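You operate a simulated robot arm through the tools that you are given. There is no shell and no other tool.

You are at the controls of a simulated robot arm. One attempt, no reset.

Task
Vent the valve tester at the screw named on the card.
Fine: slacken it a quarter turn with the tee spanner of the same number, pump till water shows, tighten it; the spanner goes back in its holder each time.

Only the result counts: the job must be done as asked and must still hold three seconds after the hand-in. Knocking over, shifting, dropping, spilling or breaking anything else fails it.

Robot
A 6-joint arm with a fingered hand, fixed in place. Base frame: the origin is on the floor under the middle of its stand, x ahead of it, y to its left, z up; the work surface is at about z = 850. Units: mm, degrees, N and s.
With the tool pointing down near the work surface it reaches from about 340 to 740 mm from the base axis. Its first joint turns from -115.0 to 115.0 degrees. Payload 4 kg.
Tool frame: the origin (TCP) lies between the finger pads and is the grasp point; the fingertips stand 26 mm ahead of it; z points along the fingers, y is the line along which they close. The gripper opens to 132 mm; its body begins 73 mm behind the TCP. The gripper is a hand of 4 fingers: y runs from the thumb to the fingers, the wrist lies at [0, 0, -239] in the tool frame, and closing takes about 1.5 s.
Orientation is that of the tool frame in the base frame, as a unit quaternion [w, x, y, z]. With the fingers straight down and closing along the base's y, the tool's x points along the base's -x, its y along +y and its z along -z.

Tools
- The arm moves only by the tool apply_moves. Its arguments are lists of equal length, an entry for each row: "offset": the shift along the tool's x, y, z in units of 50 mm (1.0 is 50 mm), a list of three; "rotation": the turn, a rotation vector about the tool's x, y, z in units of 8 degrees (1.0 is 8 degrees), a list of three; "jaw": the gripper command, from -1 (fully open) to 1 (shut), values between in proportion. In form: {"offset": [[tx, ty, tz], ...], "rotation": [[rx, ry, rz], ...], "jaw": [jaw, ...]}. A call has 1 to 20 rows; each row shifts and turns the commanded pose from where the row before left it, along the tool's axes as they then stand. A call with a number of a shift or a turn outside -1 to 1 is refused whole. Each row takes 0.2 s and may step no farther than 50 mm and 8.6 degrees from the row before; otherwise, or with a gripper value out of range, the whole call is refused. Where a pose cannot be reached the arm comes as near as it can. A force on the tool above 40 N (or 10 N above the force at the start of the call, whichever is more), or a blocked arm, ends the call early, and 0.2 s more pass. The fingers move at their own pace (about 153 mm/s each) and stop on an object; they squeeze with about 31 N. The grip force told is the motor's: it shows also when the fingers shut on nothing. Time passes only in rows, and 0.2 s behind the last, so rows that do not move let the fingers close. It gives the time, the measured TCP pose, the force on the tool (base axes), the opening and the grip force at its end, in the units of the frame above (readings bear some noise), with the torque about the TCP (base axes, N m) and any sound that the robot's microphone picked up, and new pictures: "views" is both (left out), scene, wrist or none.
- Cameras (640 x 400 px; columns grow to the right, rows downward): "scene" is fixed at [48.7, -499.8, 1635.3]; the picture's right is [0.71, -0.71, 0.00], its down [-0.37, -0.37, -0.85] and it looks along [0.60, 0.60, -0.52] (base axes); focal length 366 px, centre (320, 200). "wrist" rides on the gripper at [68, 2, -97] in the tool frame; the picture's right is [-0.03, 1.00, 0.00], its down [-0.82, -0.02, -0.58] and it looks along [-0.58, -0.02, 0.82] (tool axes); focal length 270 px, centre (320, 200). There is no depth. A picture from a camera that has moved, and an enlarged one, comes with that camera's place and axes in the base frame and with its lens.
- lift_body(by): slides the trunk up (or, below 0, down) by that many mm; the arm rides with it, the base frame stays. It gives what a move gives, with no picture.
- preshape(shape): the hand has 4 fingers and takes this shape, open, in about a second: jaw (thumb against the fingers, like two jaws); tri (thumb and two fingers); tip (a fingertip pinch); poke (one finger out to press); point (the index stretched); flat (the hand flat); cup (the hand cupped); fist (a fist). The gripper value then closes the fingers along that shape, each until it touches; the sizes above hold for jaw. It gives what a move gives, with no picture.
- inspect(camera, box): a new picture of the part [left, top, right, bottom] of that camera's present view, enlarged. It takes no simulated time.
- sign_off(): hands the job in; it is judged then, once.

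Places have to be worked out from the pictures, the camera data and where the tool is seen. Open the gripper and draw the arm clear of the work before you hand the job in, unless the task says otherwise.

The tools are called after "Call:" as a command line: name --argument value ..., lists and objects as JSON in quotes. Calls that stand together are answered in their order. apply_moves: Moves the arm, as the interface text tells. Its arguments: {"type":"object","properties":{"offset":{"type":"array","items":{"type":"array","items":{"type":"number"}}},"rotation":{"type":"array","items":{"type":"array","items":{"type":"number"}}},"jaw":{"type":"array","items":{"type":"number"}},"views":{"type":"string","enum":["both","scene","wrist","none"]}},"required":["offset","rotation","jaw"]} The other tools are called the same way: lift_body (by) moves the trunk up or down; preshape (shape) gives the hand a shape; inspect (camera, box) takes an enlarged picture of a part of a camera's view; sign_off () hands the job in.

At the start:

```text
time: 0.0
position: [366.3, 317.6, 1214.3]
tcp_rot: [0.0, -0.001, 1.0, 0.0]
force: [1.0, -0.5, -0.2]
wrist_torque: [0.01, -0.02, 0.01]
grip_width: 131.9
finger_force: 0.1
shape: jaw
trunk travel left (down, up): [-925.0, 65.0]
```

scene: 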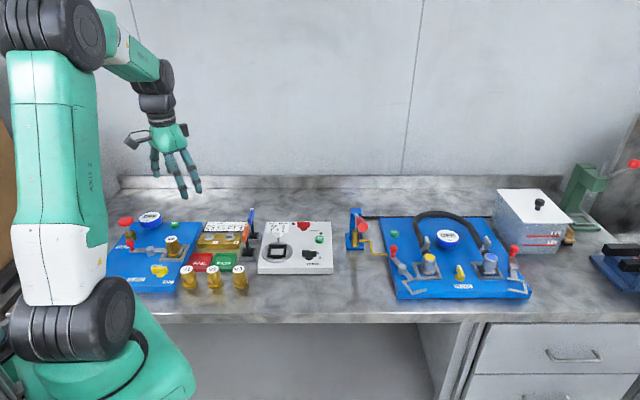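
wrist: 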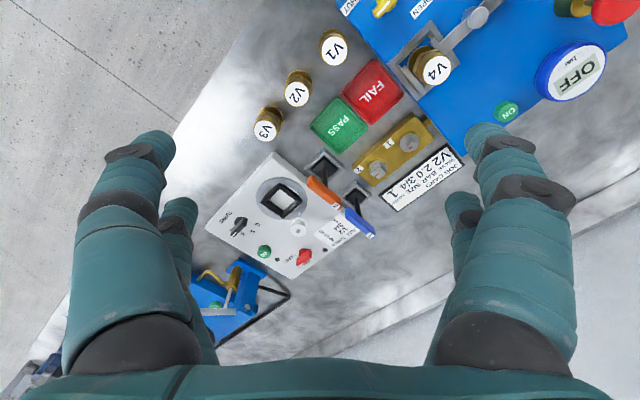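

I'll start by looking closely at the bench in both cameras to find the card, tester, screws and spanners.

Call:
inspect --camera "scene" --box '[100, 190, 260, 300]'

Call:
inspect --camera "scene" --box '[240, 190, 400, 290]'

Call:
inspect --camera "scene" --box '[370, 190, 550, 310]'

Call:
inspect --camera "wrist" --box '[200, 100, 480, 290]'

Call:
inspect --camera "scene" --box '[480, 130, 640, 300]'

```text
3.64 times, centred on (180, 245) of scene
camera zoom: at [48.7, -499.8, 1635.3], right [0.71, -0.71, 0.0], down [-0.37, -0.37, -0.85], along [0.6, 0.6, -0.52], focal length 1330 px, centre (829, 36)
```

zoom: 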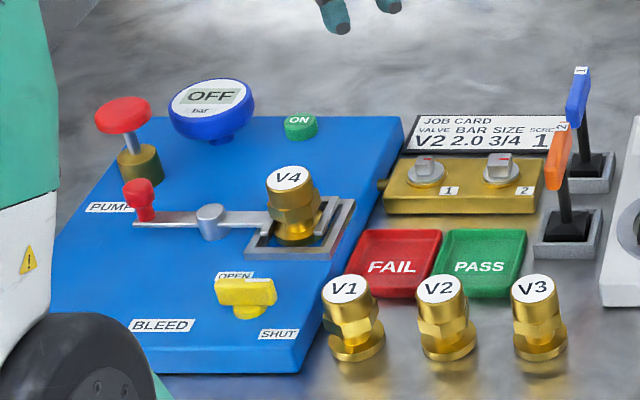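

```text
4.00 times, centred on (320, 240) of scene
camera zoom: at [48.7, -499.8, 1635.3], right [0.71, -0.71, 0.0], down [-0.37, -0.37, -0.85], along [0.6, 0.6, -0.52], focal length 1464 px, centre (320, 40)
```

zoom: 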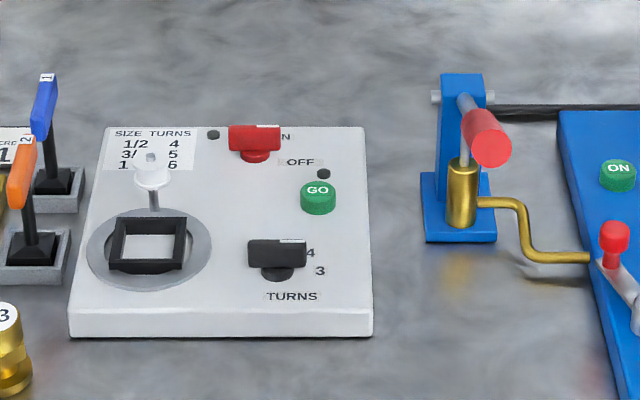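

```text
3.33 times, centred on (460, 250) of scene
camera zoom: at [48.7, -499.8, 1635.3], right [0.71, -0.71, 0.0], down [-0.37, -0.37, -0.85], along [0.6, 0.6, -0.52], focal length 1220 px, centre (-147, 33)
```

zoom: 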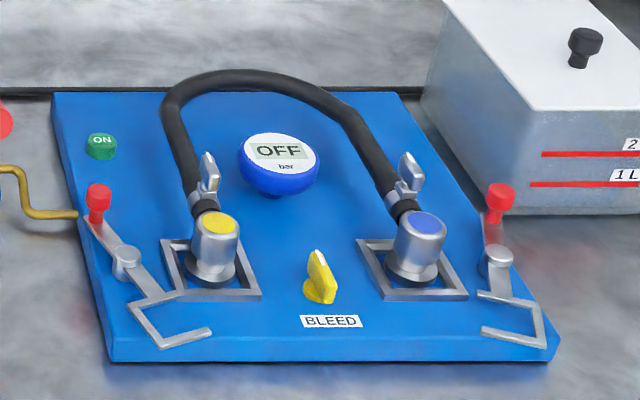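

```text
2.11 times, centred on (340, 195) of wrist
camera zoom: at [297.6, 318.3, 1311.3], right [0.02, 1.0, 0.0], down [0.82, -0.02, 0.58], along [0.58, -0.01, -0.82], focal length 569 px, centre (278, 210)
```

zoom: 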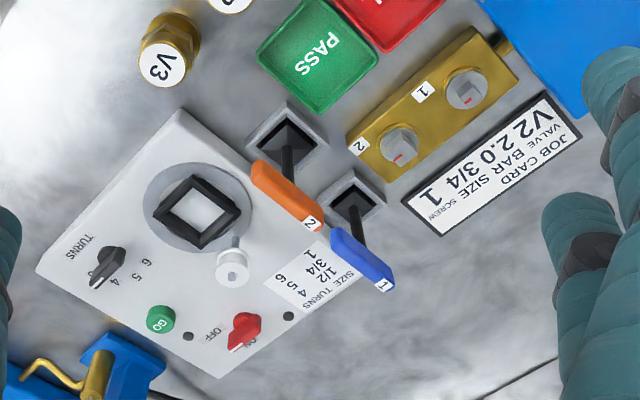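

```text
2.35 times, centred on (560, 215) of scene
camera zoom: at [48.7, -499.8, 1635.3], right [0.71, -0.71, 0.0], down [-0.37, -0.37, -0.85], along [0.6, 0.6, -0.52], focal length 861 px, centre (-245, 165)
```

zoom: 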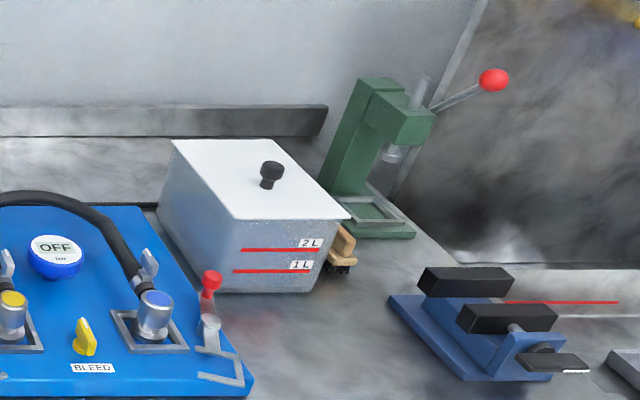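

The card reads: valve V2, 2.0 bar, 3/4, SCREW 1, so the blue spanner numbered 1 goes on screw 1 of the brass block. I'll enlarge the hand, the screw block and the bleed handle before moving.

Call:
inspect --camera "scene" --box '[110, 80, 220, 205]'

Call:
inspect --camera "scene" --box '[190, 205, 265, 255]'

Call:
inspect --camera "scene" --box '[105, 240, 205, 300]'

Call:
inspect --camera "wrist" --box '[300, 110, 480, 240]'

Call:
inspect --camera "wrist" --box '[340, 0, 640, 140]'

```text
3.20 times, centred on (165, 142) of scene
camera zoom: at [48.7, -499.8, 1635.3], right [0.71, -0.71, 0.0], down [-0.37, -0.37, -0.85], along [0.6, 0.6, -0.52], focal length 1171 px, centre (816, 384)
```

zoom: 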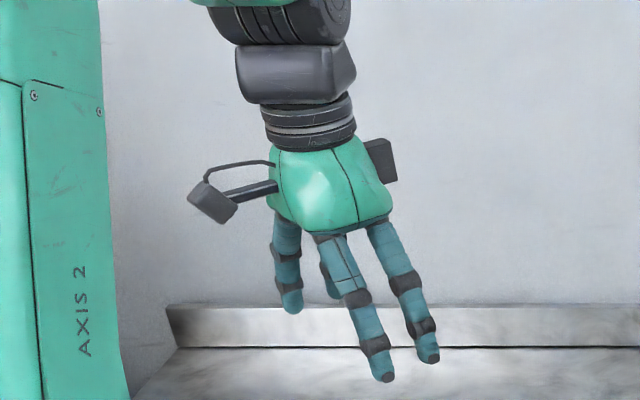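

```text
8.00 times, centred on (228, 230) of scene
camera zoom: at [48.7, -499.8, 1635.3], right [0.71, -0.71, 0.0], down [-0.37, -0.37, -0.85], along [0.6, 0.6, -0.52], focal length 2927 px, centre (1060, -40)
```

zoom: 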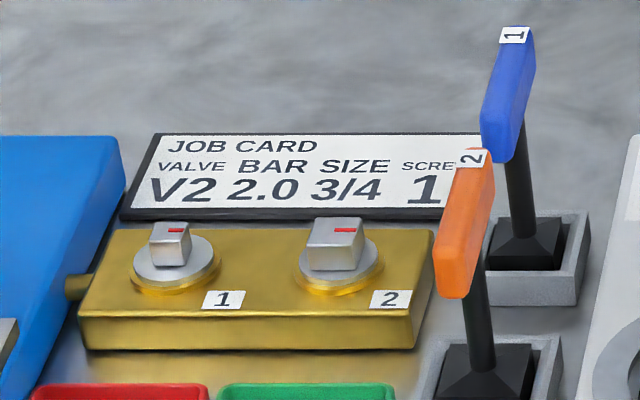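

```text
6.40 times, centred on (155, 270) of scene
camera zoom: at [48.7, -499.8, 1635.3], right [0.71, -0.71, 0.0], down [-0.37, -0.37, -0.85], along [0.6, 0.6, -0.52], focal length 2342 px, centre (1376, -248)
```

zoom: 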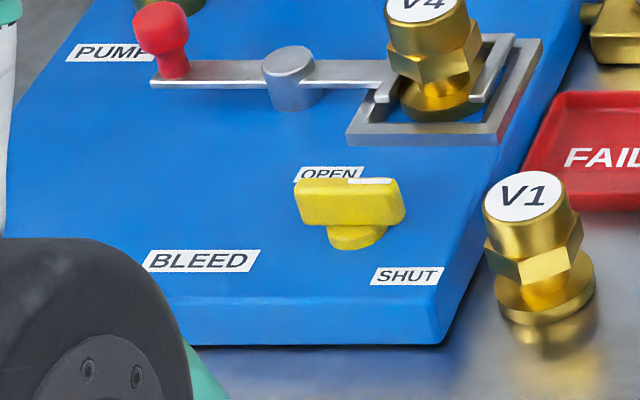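

```text
3.08 times, centred on (390, 175) of wrist
camera zoom: at [297.6, 318.3, 1311.3], right [0.02, 1.0, 0.0], down [0.82, -0.02, 0.58], along [0.58, -0.01, -0.82], focal length 832 px, centre (105, 277)
```

zoom: 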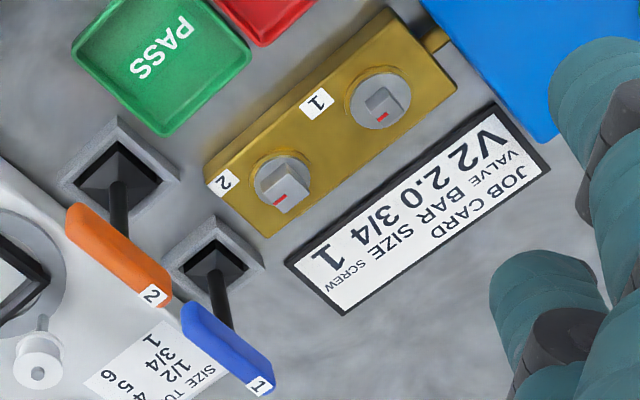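

```text
2.13 times, centred on (490, 70) of wrist
camera zoom: at [297.6, 318.3, 1311.3], right [0.02, 1.0, 0.0], down [0.82, -0.02, 0.58], along [0.58, -0.01, -0.82], focal length 577 px, centre (-43, 477)
```

zoom: 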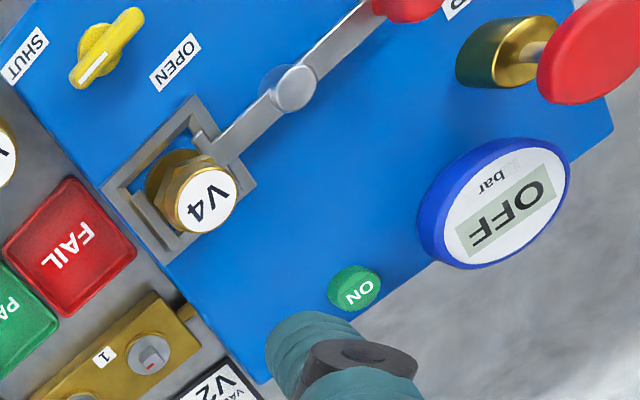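

The bleed pointer appears to sit at SHUT. By triangulation, blue spanner 1's handle is near (606, 383, 946), screw 1 is near (484, 464, 887) and the pump knob is near (297, 627, 960). I'll move the wrist camera over the spanners and turn the hand 45° to line up with the bench.

Call:
apply_moves --offset '[[-0.76, 0.06, 0.5], [-0.76, 0.06, 0.5], [-0.76, 0.06, 0.5], [-0.76, 0.06, 0.5], [-0.76, 0.06, 0.5], [0, 0, 0], [0, 0, 0], [0, 0, 0], [0, 0, 0], [0, 0, 0], [0, 0, 0], [0, 0, 0]]' --rotation '[[0, 0, 0], [0, 0, 0], [0, 0, 0], [0, 0, 0], [0, 0, 0], [0, 0, -0.9375], [0, 0, -0.9375], [0, 0, -0.9375], [0, 0, -0.9375], [0, 0, -0.9375], [0, 0, -0.9375], [0, 0, 0]]' --jaw '[-1, -1, -1, -1, -1, -1, -1, -1, -1, -1, -1, -1]'

```text
time: 2.6
position: [555.2, 331.6, 1088.1]
tcp_rot: [0.0, -0.385, 0.923, -0.001]
force: [-0.4, -0.3, 0.8]
wrist_torque: [0.0, -0.02, -0.02]
grip_width: 132.0
finger_force: 0.1
shape: jaw
trunk travel left (down, up): [-925.0, 65.0]
camera wrist: at [506.7, 284.5, 1185.5], right [-0.69, 0.72, 0.0], down [0.59, 0.56, 0.58], along [0.42, 0.4, -0.82], focal length 270 px, centre (320, 200)
```

scene: 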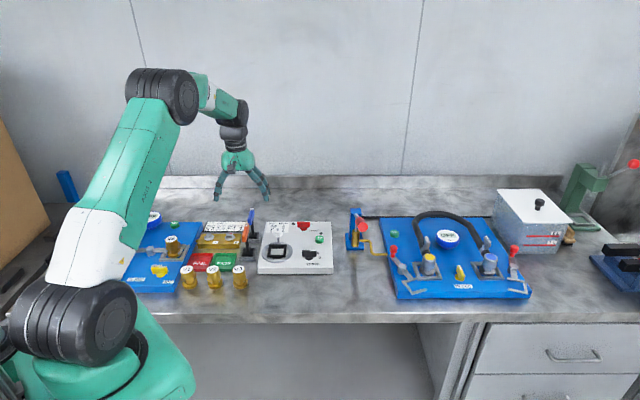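
wrist: 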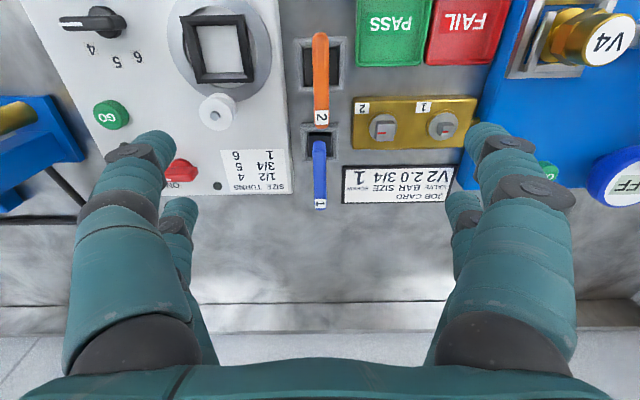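

The hand is now square to the bench. I'll enlarge the spanner and screw areas to measure them.

Call:
inspect --camera "wrist" --box '[270, 120, 390, 220]'

Call:
inspect --camera "wrist" --box '[340, 85, 490, 210]'

Call:
inspect --camera "scene" --box '[190, 200, 290, 270]'

```text
4.00 times, centred on (330, 170) of wrist
camera zoom: at [506.7, 284.5, 1185.5], right [-0.69, 0.72, 0.0], down [0.59, 0.56, 0.58], along [0.42, 0.4, -0.82], focal length 1081 px, centre (280, 320)
```

zoom: 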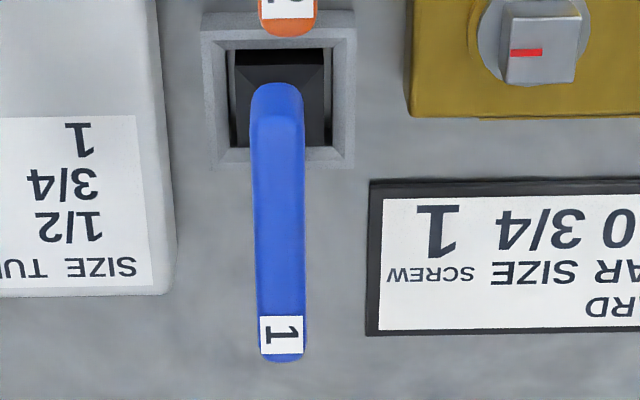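

```text
3.20 times, centred on (415, 148) of wrist
camera zoom: at [506.7, 284.5, 1185.5], right [-0.69, 0.72, 0.0], down [0.59, 0.56, 0.58], along [0.42, 0.4, -0.82], focal length 865 px, centre (16, 368)
```

zoom: 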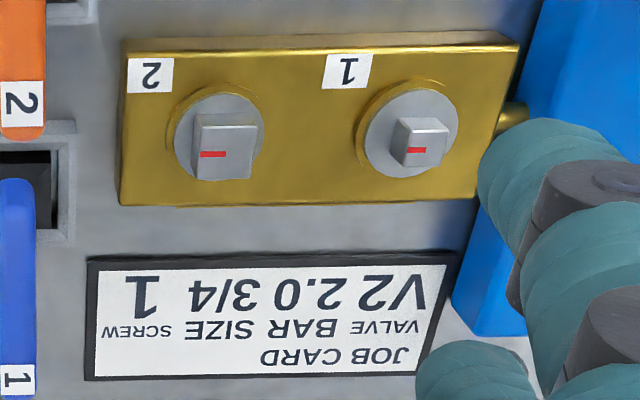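

```text
5.71 times, centred on (240, 235) of scene
camera zoom: at [48.7, -499.8, 1635.3], right [0.71, -0.71, 0.0], down [-0.37, -0.37, -0.85], along [0.6, 0.6, -0.52], focal length 2091 px, centre (777, 0)
```

zoom: 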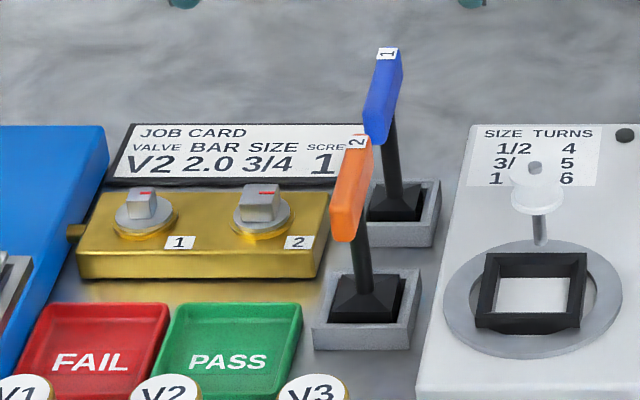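

Triangulating both views puts the bar's centre near (603, 377) with its top at about z = 959, 75 mm long and 12–13 mm wide, and lined up with my tool x. I'll move above it with the fingers half closed and check the view.

Call:
apply_moves --offset '[[-0.657, -0.023, 0], [-0.657, -0.023, 0], [0, 0, 0.8], [0, 0, 0.7], [0, 0, 0]]' --rotation '[[0, 0, 0], [0, 0, 0], [0, 0, 0], [0, 0, 0], [0, 0, 0]]' --jaw '[0, 0, 0, 0, 0]'

```text
time: 3.8
position: [602.1, 377.4, 1012.1]
tcp_rot: [0.0, -0.384, 0.923, 0.0]
force: [-0.3, 0.3, 0.2]
wrist_torque: [0.01, -0.01, -0.02]
grip_width: 66.5
finger_force: 0.0
shape: jaw
trunk travel left (down, up): [-925.0, 65.0]
camera wrist: at [553.4, 330.1, 1108.9], right [-0.69, 0.72, 0.0], down [0.59, 0.56, 0.58], along [0.42, 0.4, -0.82], focal length 270 px, centre (320, 200)
```

scene: 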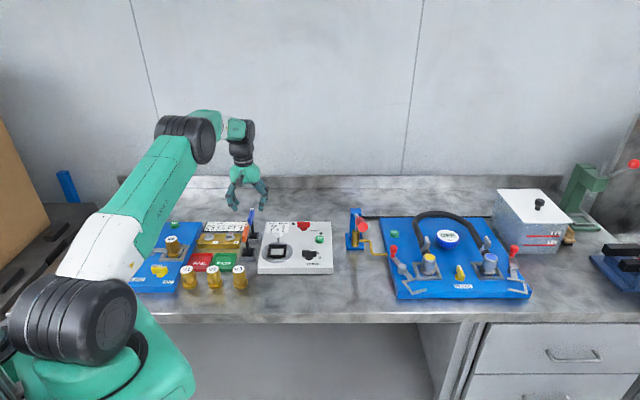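
wrist: 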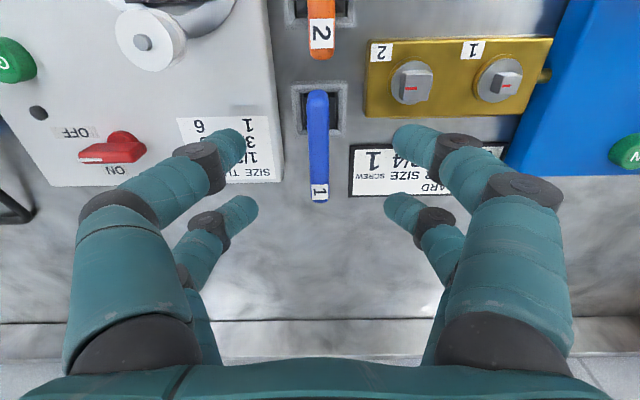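

The bar is between the fingers. I'll enlarge to pin down its exact ends and height before going down.

Call:
inspect --camera "wrist" --box '[270, 70, 370, 220]'

Call:
inspect --camera "scene" --box '[220, 195, 280, 255]'

Call:
inspect --camera "wrist" --box '[355, 30, 575, 130]'

```text
2.67 times, centred on (320, 145) of wrist
camera zoom: at [553.4, 330.1, 1108.9], right [-0.69, 0.72, 0.0], down [0.59, 0.56, 0.58], along [0.42, 0.4, -0.82], focal length 721 px, centre (320, 347)
```

zoom: 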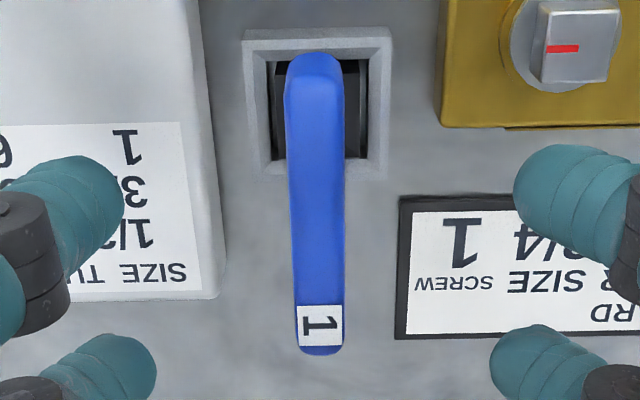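

```text
6.67 times, centred on (250, 225) of scene
camera zoom: at [48.7, -499.8, 1635.3], right [0.71, -0.71, 0.0], down [-0.37, -0.37, -0.85], along [0.6, 0.6, -0.52], focal length 2439 px, centre (787, 33)
```

zoom: 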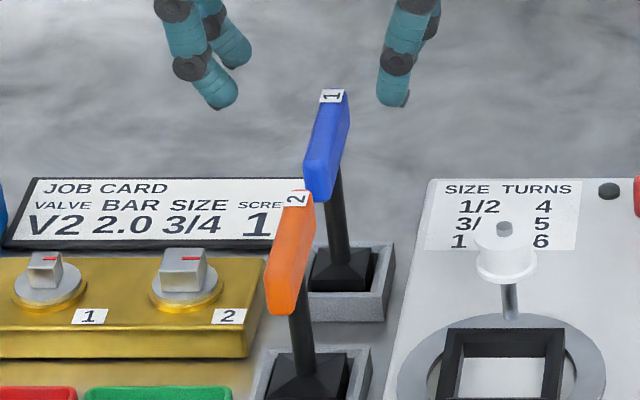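

```text
2.91 times, centred on (465, 80) of wrist
camera zoom: at [553.4, 330.1, 1108.9], right [-0.69, 0.72, 0.0], down [0.59, 0.56, 0.58], along [0.42, 0.4, -0.82], focal length 786 px, centre (-102, 549)
```

zoom: 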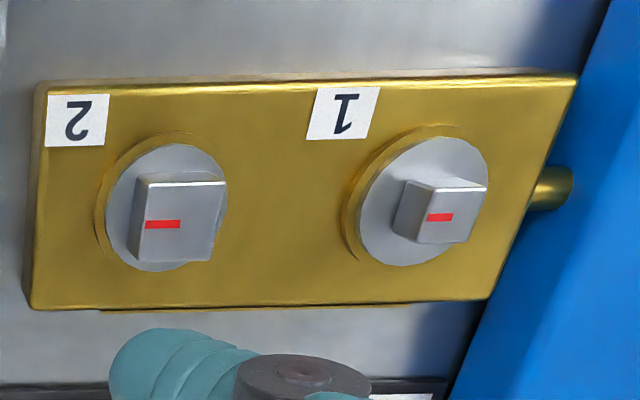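

Refined estimate: bar centre is about 5 mm beyond the TCP along −x, the bar spans roughly z 937–957, and the holder rim is at about z = 866. I'll go down to TCP z ≈ 946 and check before closing.

Call:
apply_moves --offset '[[-0.11, -0.016, 0.5], [0, 0, 0.5], [0, 0, 0.32], [0, 0, 0]]' --rotation '[[0, 0, 0], [0, 0, 0], [0, 0, 0], [0, 0, 0]]' --jaw '[0, 0, 0, 0]'

Call:
inspect --camera "scene" --box '[210, 185, 290, 245]'

```text
time: 4.8
position: [607.4, 381.5, 947.7]
tcp_rot: [0.0, -0.384, 0.923, 0.0]
force: [0.5, -0.3, -0.8]
wrist_torque: [-0.04, 0.0, -0.04]
grip_width: 66.7
finger_force: 0.0
shape: jaw
trunk travel left (down, up): [-925.0, 65.0]
camera wrist: at [558.6, 333.1, 1044.6], right [-0.69, 0.72, 0.0], down [0.59, 0.56, 0.58], along [0.42, 0.4, -0.82], focal length 270 px, centre (320, 200)
```

scene: 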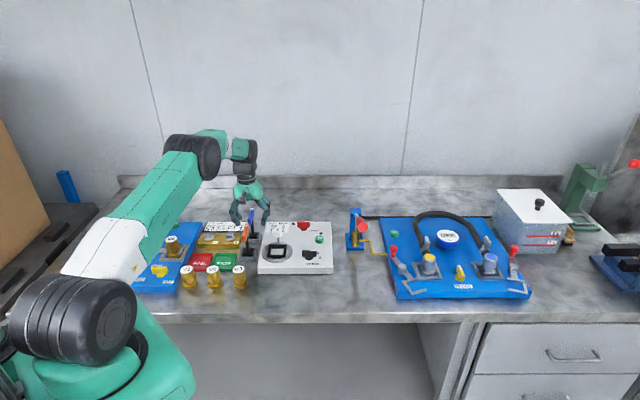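
wrist: 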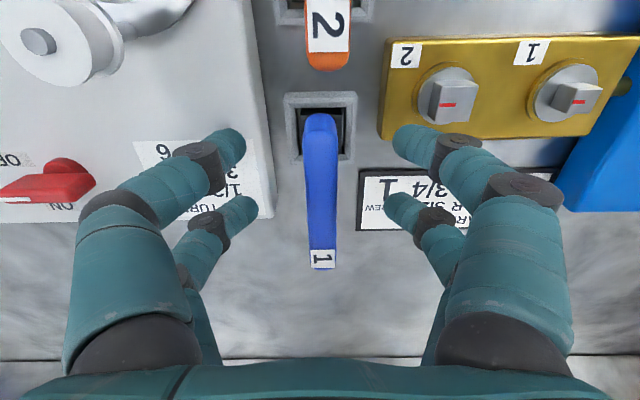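

```text
6.67 times, centred on (250, 215) of scene
camera zoom: at [48.7, -499.8, 1635.3], right [0.71, -0.71, 0.0], down [-0.37, -0.37, -0.85], along [0.6, 0.6, -0.52], focal length 2439 px, centre (787, 100)
```

zoom: 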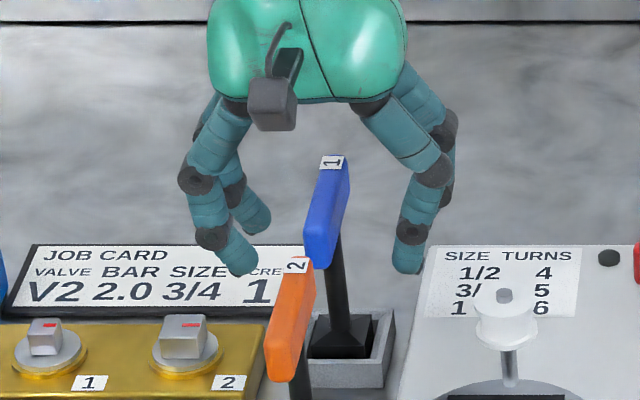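

The bar is centred between the fingers. I'll close on it now.

Call:
apply_moves --offset '[[0, 0, 0], [0, 0, 0], [0, 0, 0], [0, 0, 0], [0, 0, 0], [0, 0, 0], [0, 0, 0], [0, 0, 0], [0, 0, 0]]' --rotation '[[0, 0, 0], [0, 0, 0], [0, 0, 0], [0, 0, 0], [0, 0, 0], [0, 0, 0], [0, 0, 0], [0, 0, 0], [0, 0, 0]]' --jaw '[0.3, 0.6, 1, 1, 1, 1, 1, 1, 1]'

Call:
inspect --camera "scene" --box '[210, 185, 290, 245]'

Call:
inspect --camera "wrist" --box '[220, 60, 420, 300]'

```text
time: 6.8
position: [607.7, 379.9, 947.7]
tcp_rot: [0.0, -0.384, 0.923, 0.0]
force: [0.7, 0.7, -2.5]
wrist_torque: [-0.03, -0.01, 0.0]
grip_width: 1.7
finger_force: 30.9
shape: jaw
trunk travel left (down, up): [-925.0, 65.0]
camera wrist: at [558.8, 333.3, 1044.6], right [-0.69, 0.72, 0.0], down [0.59, 0.56, 0.58], along [0.42, 0.4, -0.82], focal length 270 px, centre (320, 200)
```

scene: 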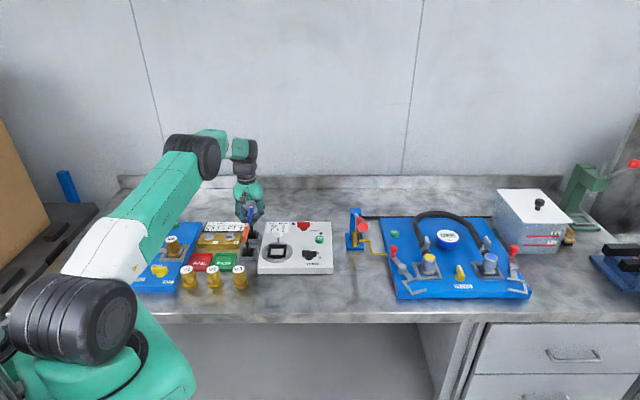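
wrist: 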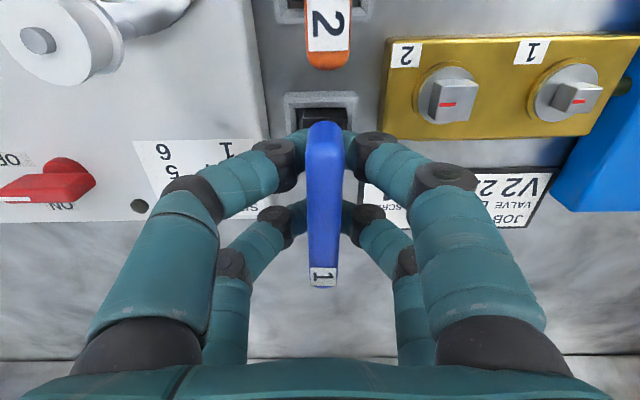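

```text
6.67 times, centred on (250, 215) of scene
camera zoom: at [48.7, -499.8, 1635.3], right [0.71, -0.71, 0.0], down [-0.37, -0.37, -0.85], along [0.6, 0.6, -0.52], focal length 2439 px, centre (787, 100)
```

zoom: 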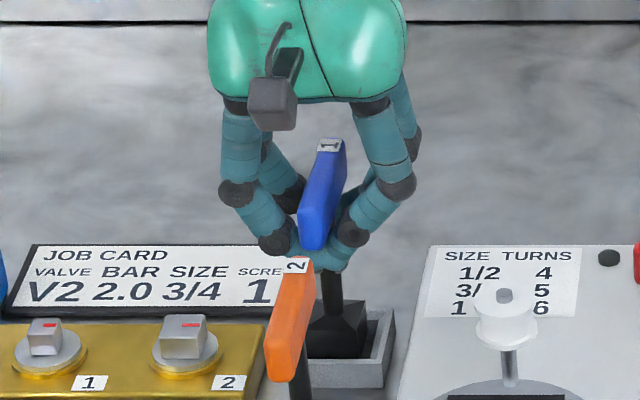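

```text
1.67 times, centred on (320, 180) of wrist
camera zoom: at [558.8, 333.3, 1044.6], right [-0.69, 0.72, 0.0], down [0.59, 0.56, 0.58], along [0.42, 0.4, -0.82], focal length 450 px, centre (320, 233)
```

zoom: 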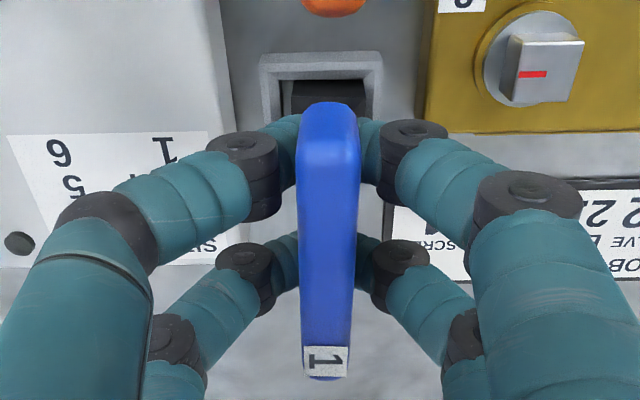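

The fingers closed under the bar around the shaft (opening 1.7 mm) and nudged the spanner up about 10 mm, because the tips meet about 20 mm below the TCP. I'll open slowly so it slides back down its holder, then regrip higher on the bar's sides.

Call:
apply_moves --offset '[[0, 0, 0], [0, 0, 0], [0, 0, 0], [0, 0, 0], [0, 0, 0], [0, 0, 0], [0, 0, 0], [0, 0, 0], [0, 0, 0], [0, 0, 0]]' --rotation '[[0, 0, 0], [0, 0, 0], [0, 0, 0], [0, 0, 0], [0, 0, 0], [0, 0, 0], [0, 0, 0], [0, 0, 0], [0, 0, 0], [0, 0, 0]]' --jaw '[0.95, 0.9, 0.85, 0.8, 0.75, 0.7, 0.65, 0.6, 0.55, 0.5]'

Call:
inspect --camera "scene" --box '[210, 185, 290, 245]'

```text
time: 9.0
position: [607.6, 381.1, 947.2]
tcp_rot: [0.001, -0.383, 0.924, 0.001]
force: [-0.4, 0.0, -0.3]
wrist_torque: [0.01, 0.0, -0.03]
grip_width: 32.7
finger_force: 0.1
shape: jaw
trunk travel left (down, up): [-925.0, 65.0]
camera wrist: at [558.6, 333.2, 1044.8], right [-0.69, 0.72, 0.0], down [0.59, 0.56, 0.58], along [0.42, 0.4, -0.82], focal length 270 px, centre (320, 200)
```

scene: 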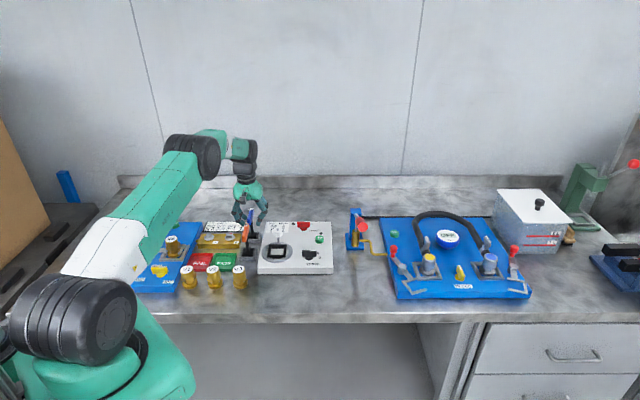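
wrist: 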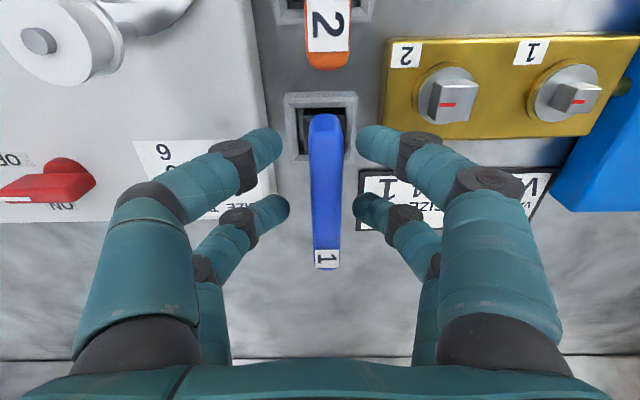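

```text
6.67 times, centred on (250, 215) of scene
camera zoom: at [48.7, -499.8, 1635.3], right [0.71, -0.71, 0.0], down [-0.37, -0.37, -0.85], along [0.6, 0.6, -0.52], focal length 2439 px, centre (787, 100)
```

zoom: 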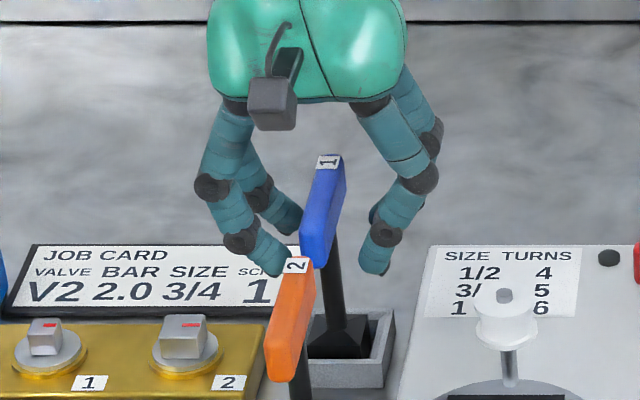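

The spanner has dropped back into its holder. I'll raise 18 mm so the fingertips meet the sides of the bar, then close.

Call:
apply_moves --offset '[[0, 0.03, -0.36], [0, 0, 0], [0, 0, 0], [0, 0, 0], [0, 0, 0], [0, 0, 0], [0, 0, 0], [0, 0, 0], [0, 0, 0]]' --rotation '[[0, 0, 0], [0, 0, 0], [0, 0, 0], [0, 0, 0], [0, 0, 0], [0, 0, 0], [0, 0, 0], [0, 0, 0], [0, 0, 0]]' --jaw '[0.5, 0.5, 0.6, 0.7, 0.8, 0.9, 1, 1, 1]'

Call:
inspect --camera "scene" --box '[210, 185, 290, 245]'

Call:
inspect --camera "wrist" --box '[220, 60, 420, 300]'

```text
time: 11.0
position: [607.3, 381.2, 966.0]
tcp_rot: [-0.001, -0.383, 0.924, -0.001]
force: [-0.2, 0.1, -0.2]
wrist_torque: [0.0, 0.01, 0.0]
grip_width: 6.6
finger_force: 31.2
shape: jaw
trunk travel left (down, up): [-925.0, 65.0]
camera wrist: at [558.0, 334.3, 1063.5], right [-0.69, 0.72, 0.0], down [0.59, 0.56, 0.58], along [0.42, 0.4, -0.82], focal length 270 px, centre (320, 200)
```

scene: 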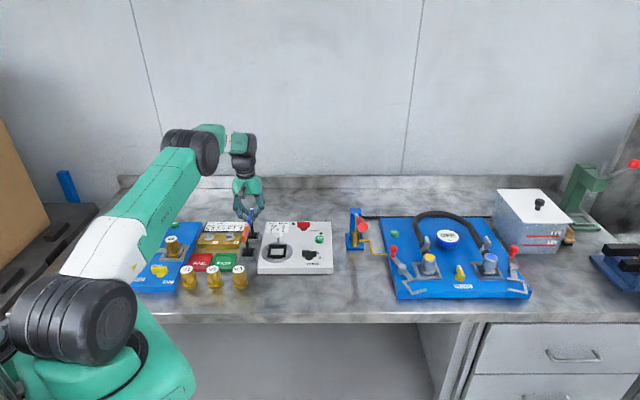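
wrist: 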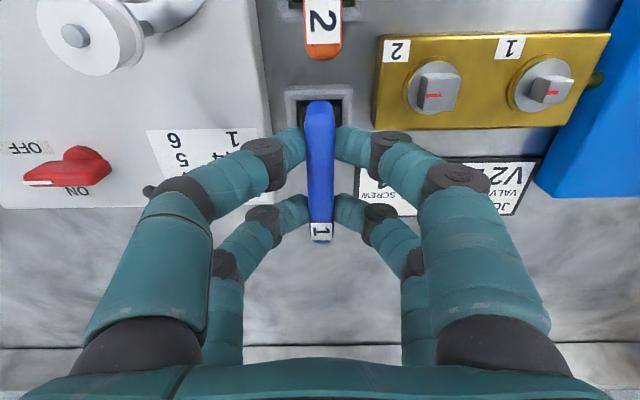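

```text
6.67 times, centred on (250, 215) of scene
camera zoom: at [48.7, -499.8, 1635.3], right [0.71, -0.71, 0.0], down [-0.37, -0.37, -0.85], along [0.6, 0.6, -0.52], focal length 2439 px, centre (787, 100)
```

zoom: 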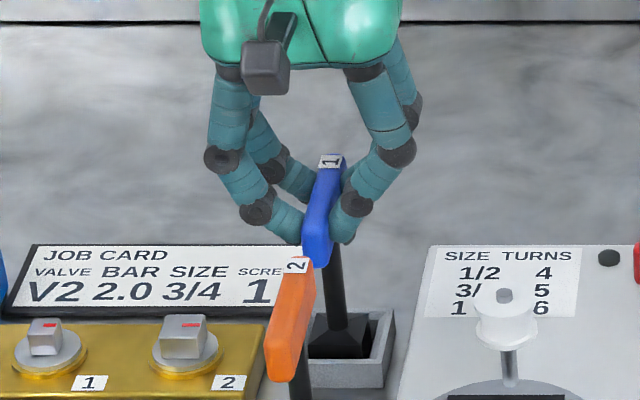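

```text
1.67 times, centred on (320, 180) of wrist
camera zoom: at [558.0, 334.3, 1063.5], right [-0.69, 0.72, 0.0], down [0.59, 0.56, 0.58], along [0.42, 0.4, -0.82], focal length 450 px, centre (320, 233)
```

zoom: 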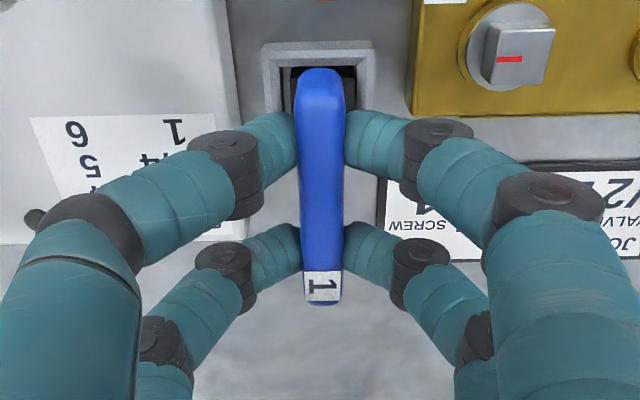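

I now have a firm pinch on the bar's sides (opening 6.6 mm, grip 31 N) and it is nearly parallel to tool x. I'll lift straight up.

Call:
apply_moves --offset '[[0, 0, -0.2], [0, 0, -0.4], [0, 0, -0.4], [0, 0, -0.4], [0, 0, -0.3], [0, 0, 0]]' --rotation '[[0, 0, 0], [0, 0, 0], [0, 0, 0], [0, 0, 0], [0, 0, 0], [0, 0, 0]]' --jaw '[1, 1, 1, 1, 1, 1]'

Call:
inspect --camera "scene" --box '[210, 165, 290, 245]'

Call:
inspect --camera "wrist" --box '[220, 60, 420, 300]'

```text
time: 12.4
position: [606.1, 381.7, 1051.3]
tcp_rot: [0.0, -0.384, 0.923, 0.0]
force: [-0.2, -0.5, -2.7]
wrist_torque: [0.01, 0.0, 0.01]
grip_width: 6.6
finger_force: 31.1
shape: jaw
trunk travel left (down, up): [-925.0, 65.0]
camera wrist: at [557.1, 334.1, 1148.4], right [-0.69, 0.72, 0.0], down [0.59, 0.56, 0.58], along [0.42, 0.4, -0.82], focal length 270 px, centre (320, 200)
```

scene: 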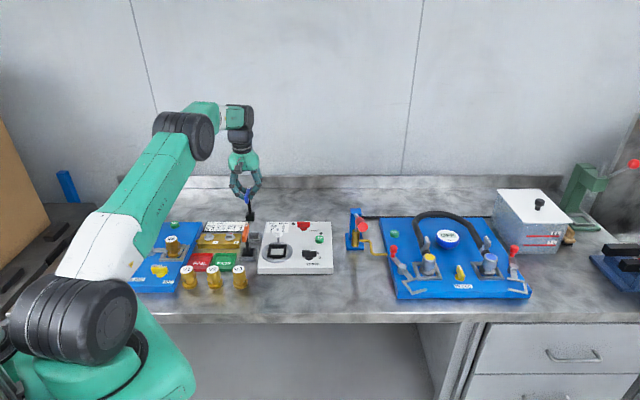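
wrist: 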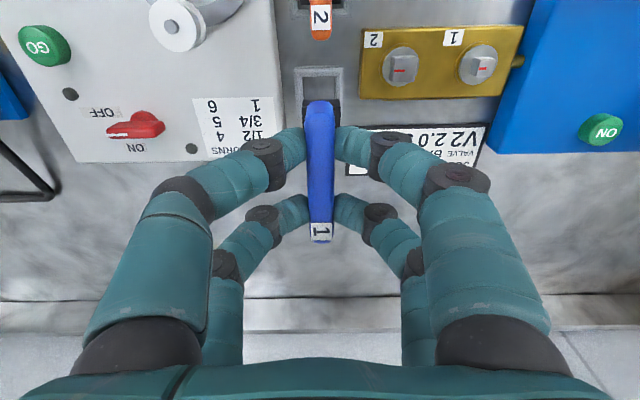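

```text
5.00 times, centred on (250, 205) of scene
camera zoom: at [48.7, -499.8, 1635.3], right [0.71, -0.71, 0.0], down [-0.37, -0.37, -0.85], along [0.6, 0.6, -0.52], focal length 1829 px, centre (670, 175)
```

zoom: 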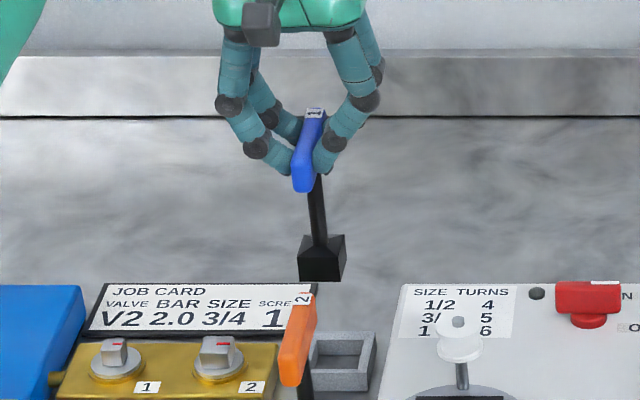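

```text
1.67 times, centred on (320, 180) of wrist
camera zoom: at [557.1, 334.1, 1148.4], right [-0.69, 0.72, 0.0], down [0.59, 0.56, 0.58], along [0.42, 0.4, -0.82], focal length 450 px, centre (320, 233)
```

zoom: 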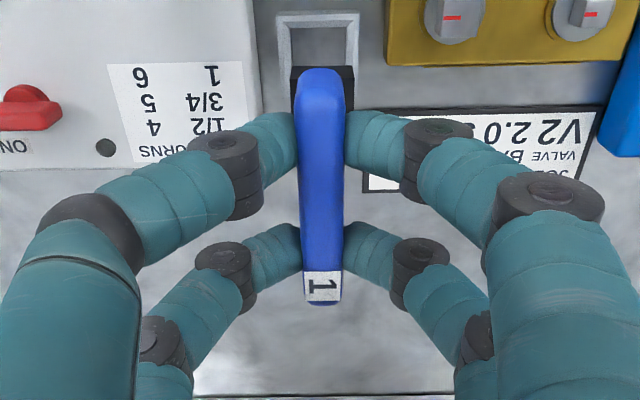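

The spanner is out and hanging straight, with the socket bottom about 117 mm below the TCP. I'll carry it left to a spot about 40 mm behind screw 1, so the wrist camera looks almost straight down on the screw.

Call:
apply_moves --offset '[[-0.06, 0.4, 0], [-0.06, 0.6, 0], [-0.06, 0.6, 0], [-0.06, 0.6, 0], [0, 0.4, 0], [0, 0.29, 0], [0, 0, 0], [0, 0, 0]]' --rotation '[[0, 0, 0], [0, 0, 0], [0, 0, 0], [0, 0, 0], [0, 0, 0], [0, 0, 0], [0, 0, 0], [0, 0, 0]]' --jaw '[1, 1, 1, 1, 1, 1, 1, 1]'

Call:
inspect --camera "scene" --box '[180, 165, 260, 245]'

Call:
inspect --camera "wrist" --box '[250, 0, 390, 120]'

```text
time: 14.2
position: [513.7, 490.7, 1048.6]
tcp_rot: [-0.001, -0.384, 0.923, -0.001]
force: [0.2, 0.5, -3.4]
wrist_torque: [0.01, 0.01, -0.01]
grip_width: 6.5
finger_force: 31.2
shape: jaw
trunk travel left (down, up): [-925.0, 65.0]
camera wrist: at [464.7, 443.8, 1146.1], right [-0.69, 0.72, 0.0], down [0.59, 0.56, 0.58], along [0.42, 0.4, -0.82], focal length 270 px, centre (320, 200)
```

scene: 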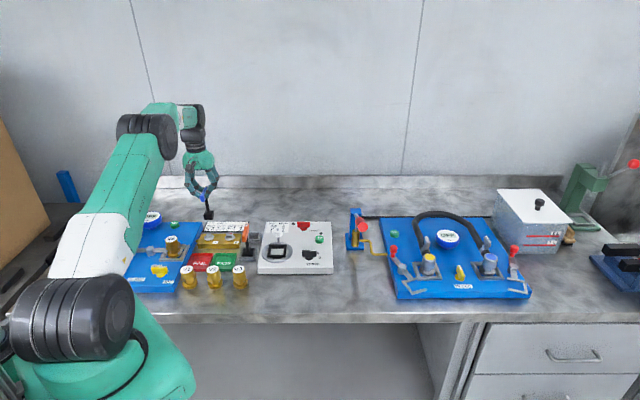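
wrist: 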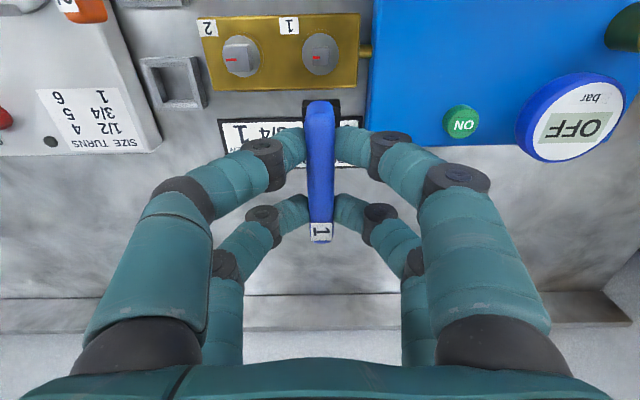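

```text
5.00 times, centred on (220, 205) of scene
camera zoom: at [48.7, -499.8, 1635.3], right [0.71, -0.71, 0.0], down [-0.37, -0.37, -0.85], along [0.6, 0.6, -0.52], focal length 1829 px, centre (820, 175)
```

zoom: 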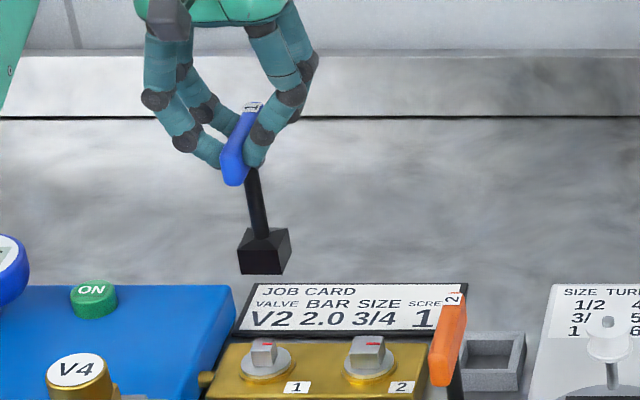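

```text
3.33 times, centred on (320, 60) of wrist
camera zoom: at [464.7, 443.8, 1146.1], right [-0.69, 0.72, 0.0], down [0.59, 0.56, 0.58], along [0.42, 0.4, -0.82], focal length 901 px, centre (320, 667)
```

zoom: 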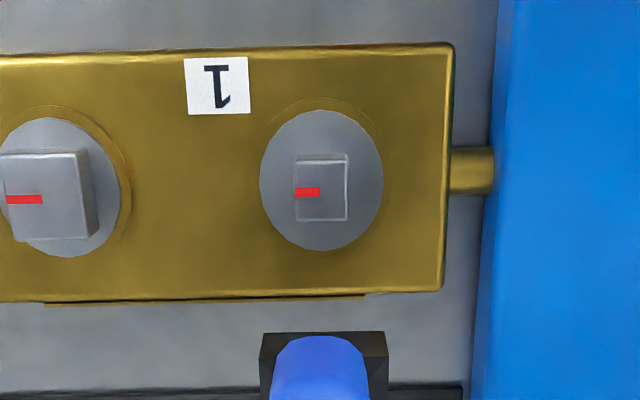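

The screw head is about 13 mm square and lined up with the bench and my tool axes, with its red mark pointing bench-right. It sits near tool (35, 1). I'll zoom further to check the spanner's tilt and the socket's centre.

Call:
inspect --camera "scene" --box '[195, 180, 235, 225]'

Call:
inspect --camera "wrist" --box '[290, 20, 360, 120]'

Call:
inspect --camera "scene" --box '[195, 215, 250, 260]'

```text
8.89 times, centred on (215, 202) of scene
camera zoom: at [48.7, -499.8, 1635.3], right [0.71, -0.71, 0.0], down [-0.37, -0.37, -0.85], along [0.6, 0.6, -0.52], focal length 3252 px, centre (1253, 178)
```

zoom: 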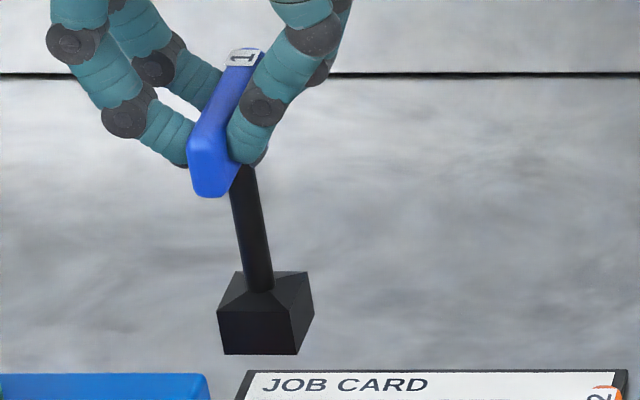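

```text
4.00 times, centred on (325, 70) of wrist
camera zoom: at [464.7, 443.8, 1146.1], right [-0.69, 0.72, 0.0], down [0.59, 0.56, 0.58], along [0.42, 0.4, -0.82], focal length 1081 px, centre (300, 720)
```

zoom: 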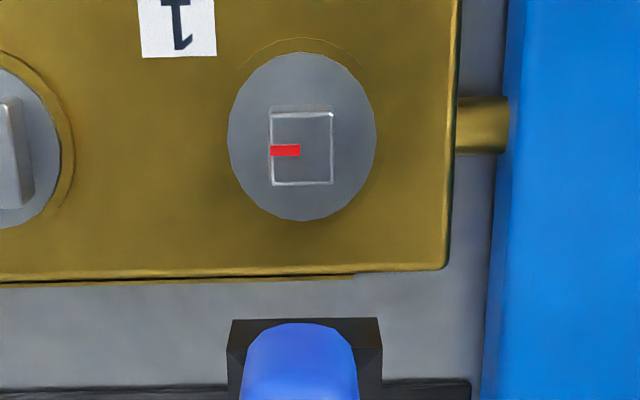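

```text
8.89 times, centred on (222, 238) of scene
camera zoom: at [48.7, -499.8, 1635.3], right [0.71, -0.71, 0.0], down [-0.37, -0.37, -0.85], along [0.6, 0.6, -0.52], focal length 3252 px, centre (1187, -133)
```

zoom: 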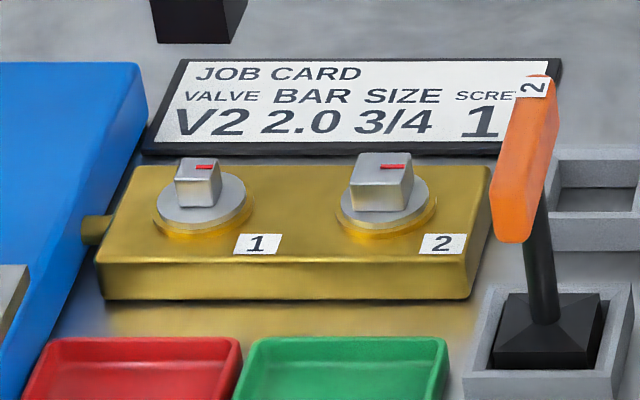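

Measured in the tool frame, the socket's centre is at about (−1.7, 1.2) with its bottom at z ≈ 932, and screw 1's centre is at (35.5, 1.4) with its top at z ≈ 889. I'll move +37.2 mm in tool x so the socket hangs over the screw, then check.

Call:
apply_moves --offset '[[0.3, 0.002, 0], [0.3, 0.002, 0], [0.144, 0, 0], [0, 0, 0], [0, 0, 0]]' --rotation '[[0, 0, 0], [0, 0, 0], [0, 0, 0], [0, 0, 0], [0, 0, 0]]' --jaw '[1, 1, 1, 1, 1]'

Call:
inspect --camera "scene" --box '[190, 195, 240, 250]'

Call:
inspect --camera "wrist" --box '[290, 20, 360, 120]'

```text
time: 15.4
position: [488.3, 465.5, 1049.9]
tcp_rot: [0.001, -0.383, 0.924, 0.0]
force: [0.0, -0.1, -2.5]
wrist_torque: [-0.01, 0.02, 0.02]
grip_width: 6.8
finger_force: 30.4
shape: jaw
trunk travel left (down, up): [-925.0, 65.0]
camera wrist: at [437.6, 418.2, 1147.7], right [-0.69, 0.72, 0.0], down [0.59, 0.56, 0.58], along [0.42, 0.4, -0.82], focal length 270 px, centre (320, 200)
```

scene: 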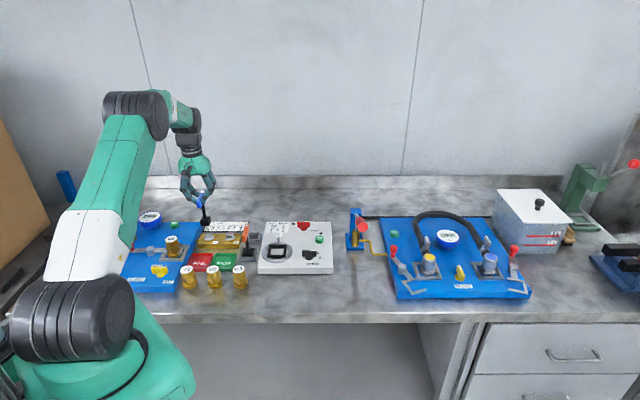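
wrist: 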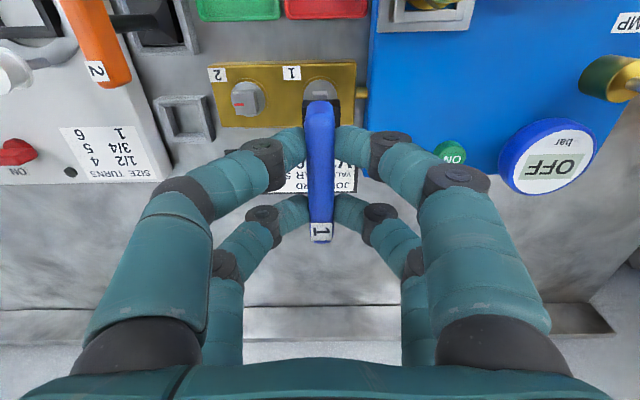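

```text
7.27 times, centred on (215, 222) of scene
camera zoom: at [48.7, -499.8, 1635.3], right [0.71, -0.71, 0.0], down [-0.37, -0.37, -0.85], along [0.6, 0.6, -0.52], focal length 2661 px, centre (1084, 36)
```

zoom: 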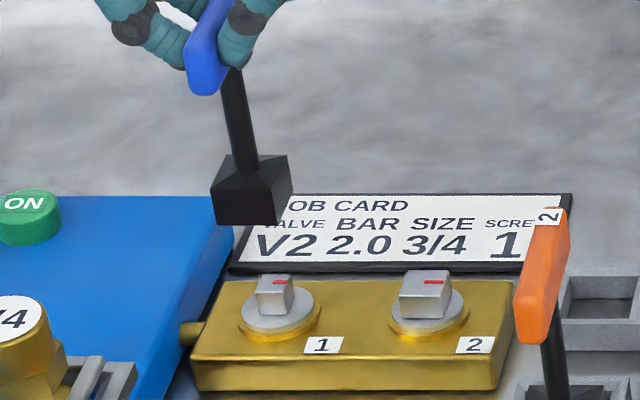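

```text
4.00 times, centred on (325, 70) of wrist
camera zoom: at [437.6, 418.2, 1147.7], right [-0.69, 0.72, 0.0], down [0.59, 0.56, 0.58], along [0.42, 0.4, -0.82], focal length 1081 px, centre (300, 720)
```

zoom: 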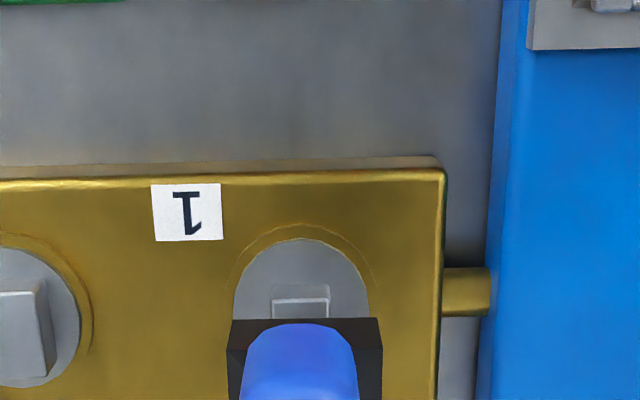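

The socket is now over the screw in both views. I'll zoom in tighter to measure what misalignment is left.

Call:
inspect --camera "wrist" --box '[295, 75, 345, 110]'

Call:
inspect --camera "scene" --box '[195, 205, 225, 240]'

```text
11.43 times, centred on (320, 92) of wrist
camera zoom: at [437.6, 418.2, 1147.7], right [-0.69, 0.72, 0.0], down [0.59, 0.56, 0.58], along [0.42, 0.4, -0.82], focal length 3089 px, centre (320, 1429)
```

zoom: 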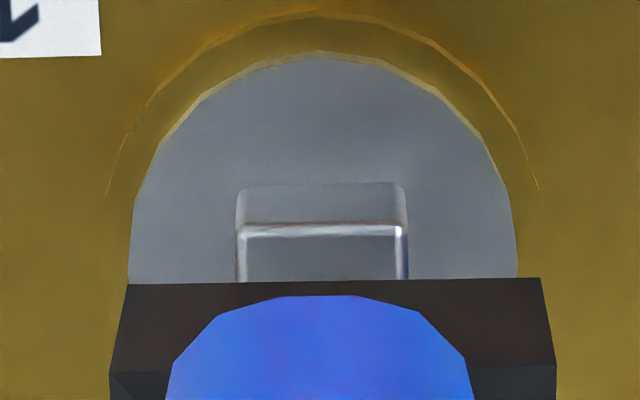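

```text
11.43 times, centred on (210, 222) of scene
camera zoom: at [48.7, -499.8, 1635.3], right [0.71, -0.71, 0.0], down [-0.37, -0.37, -0.85], along [0.6, 0.6, -0.52], focal length 4182 px, centre (1577, -57)
```

zoom: 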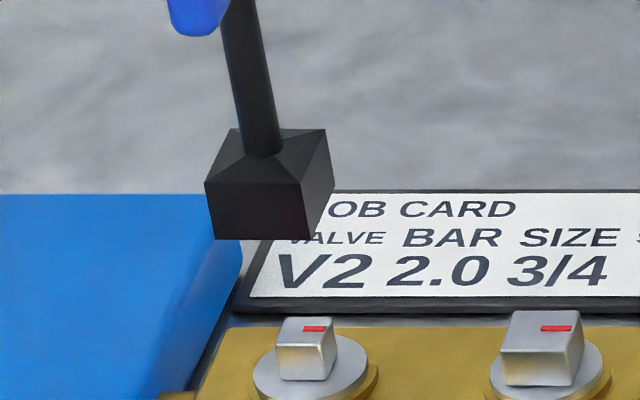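

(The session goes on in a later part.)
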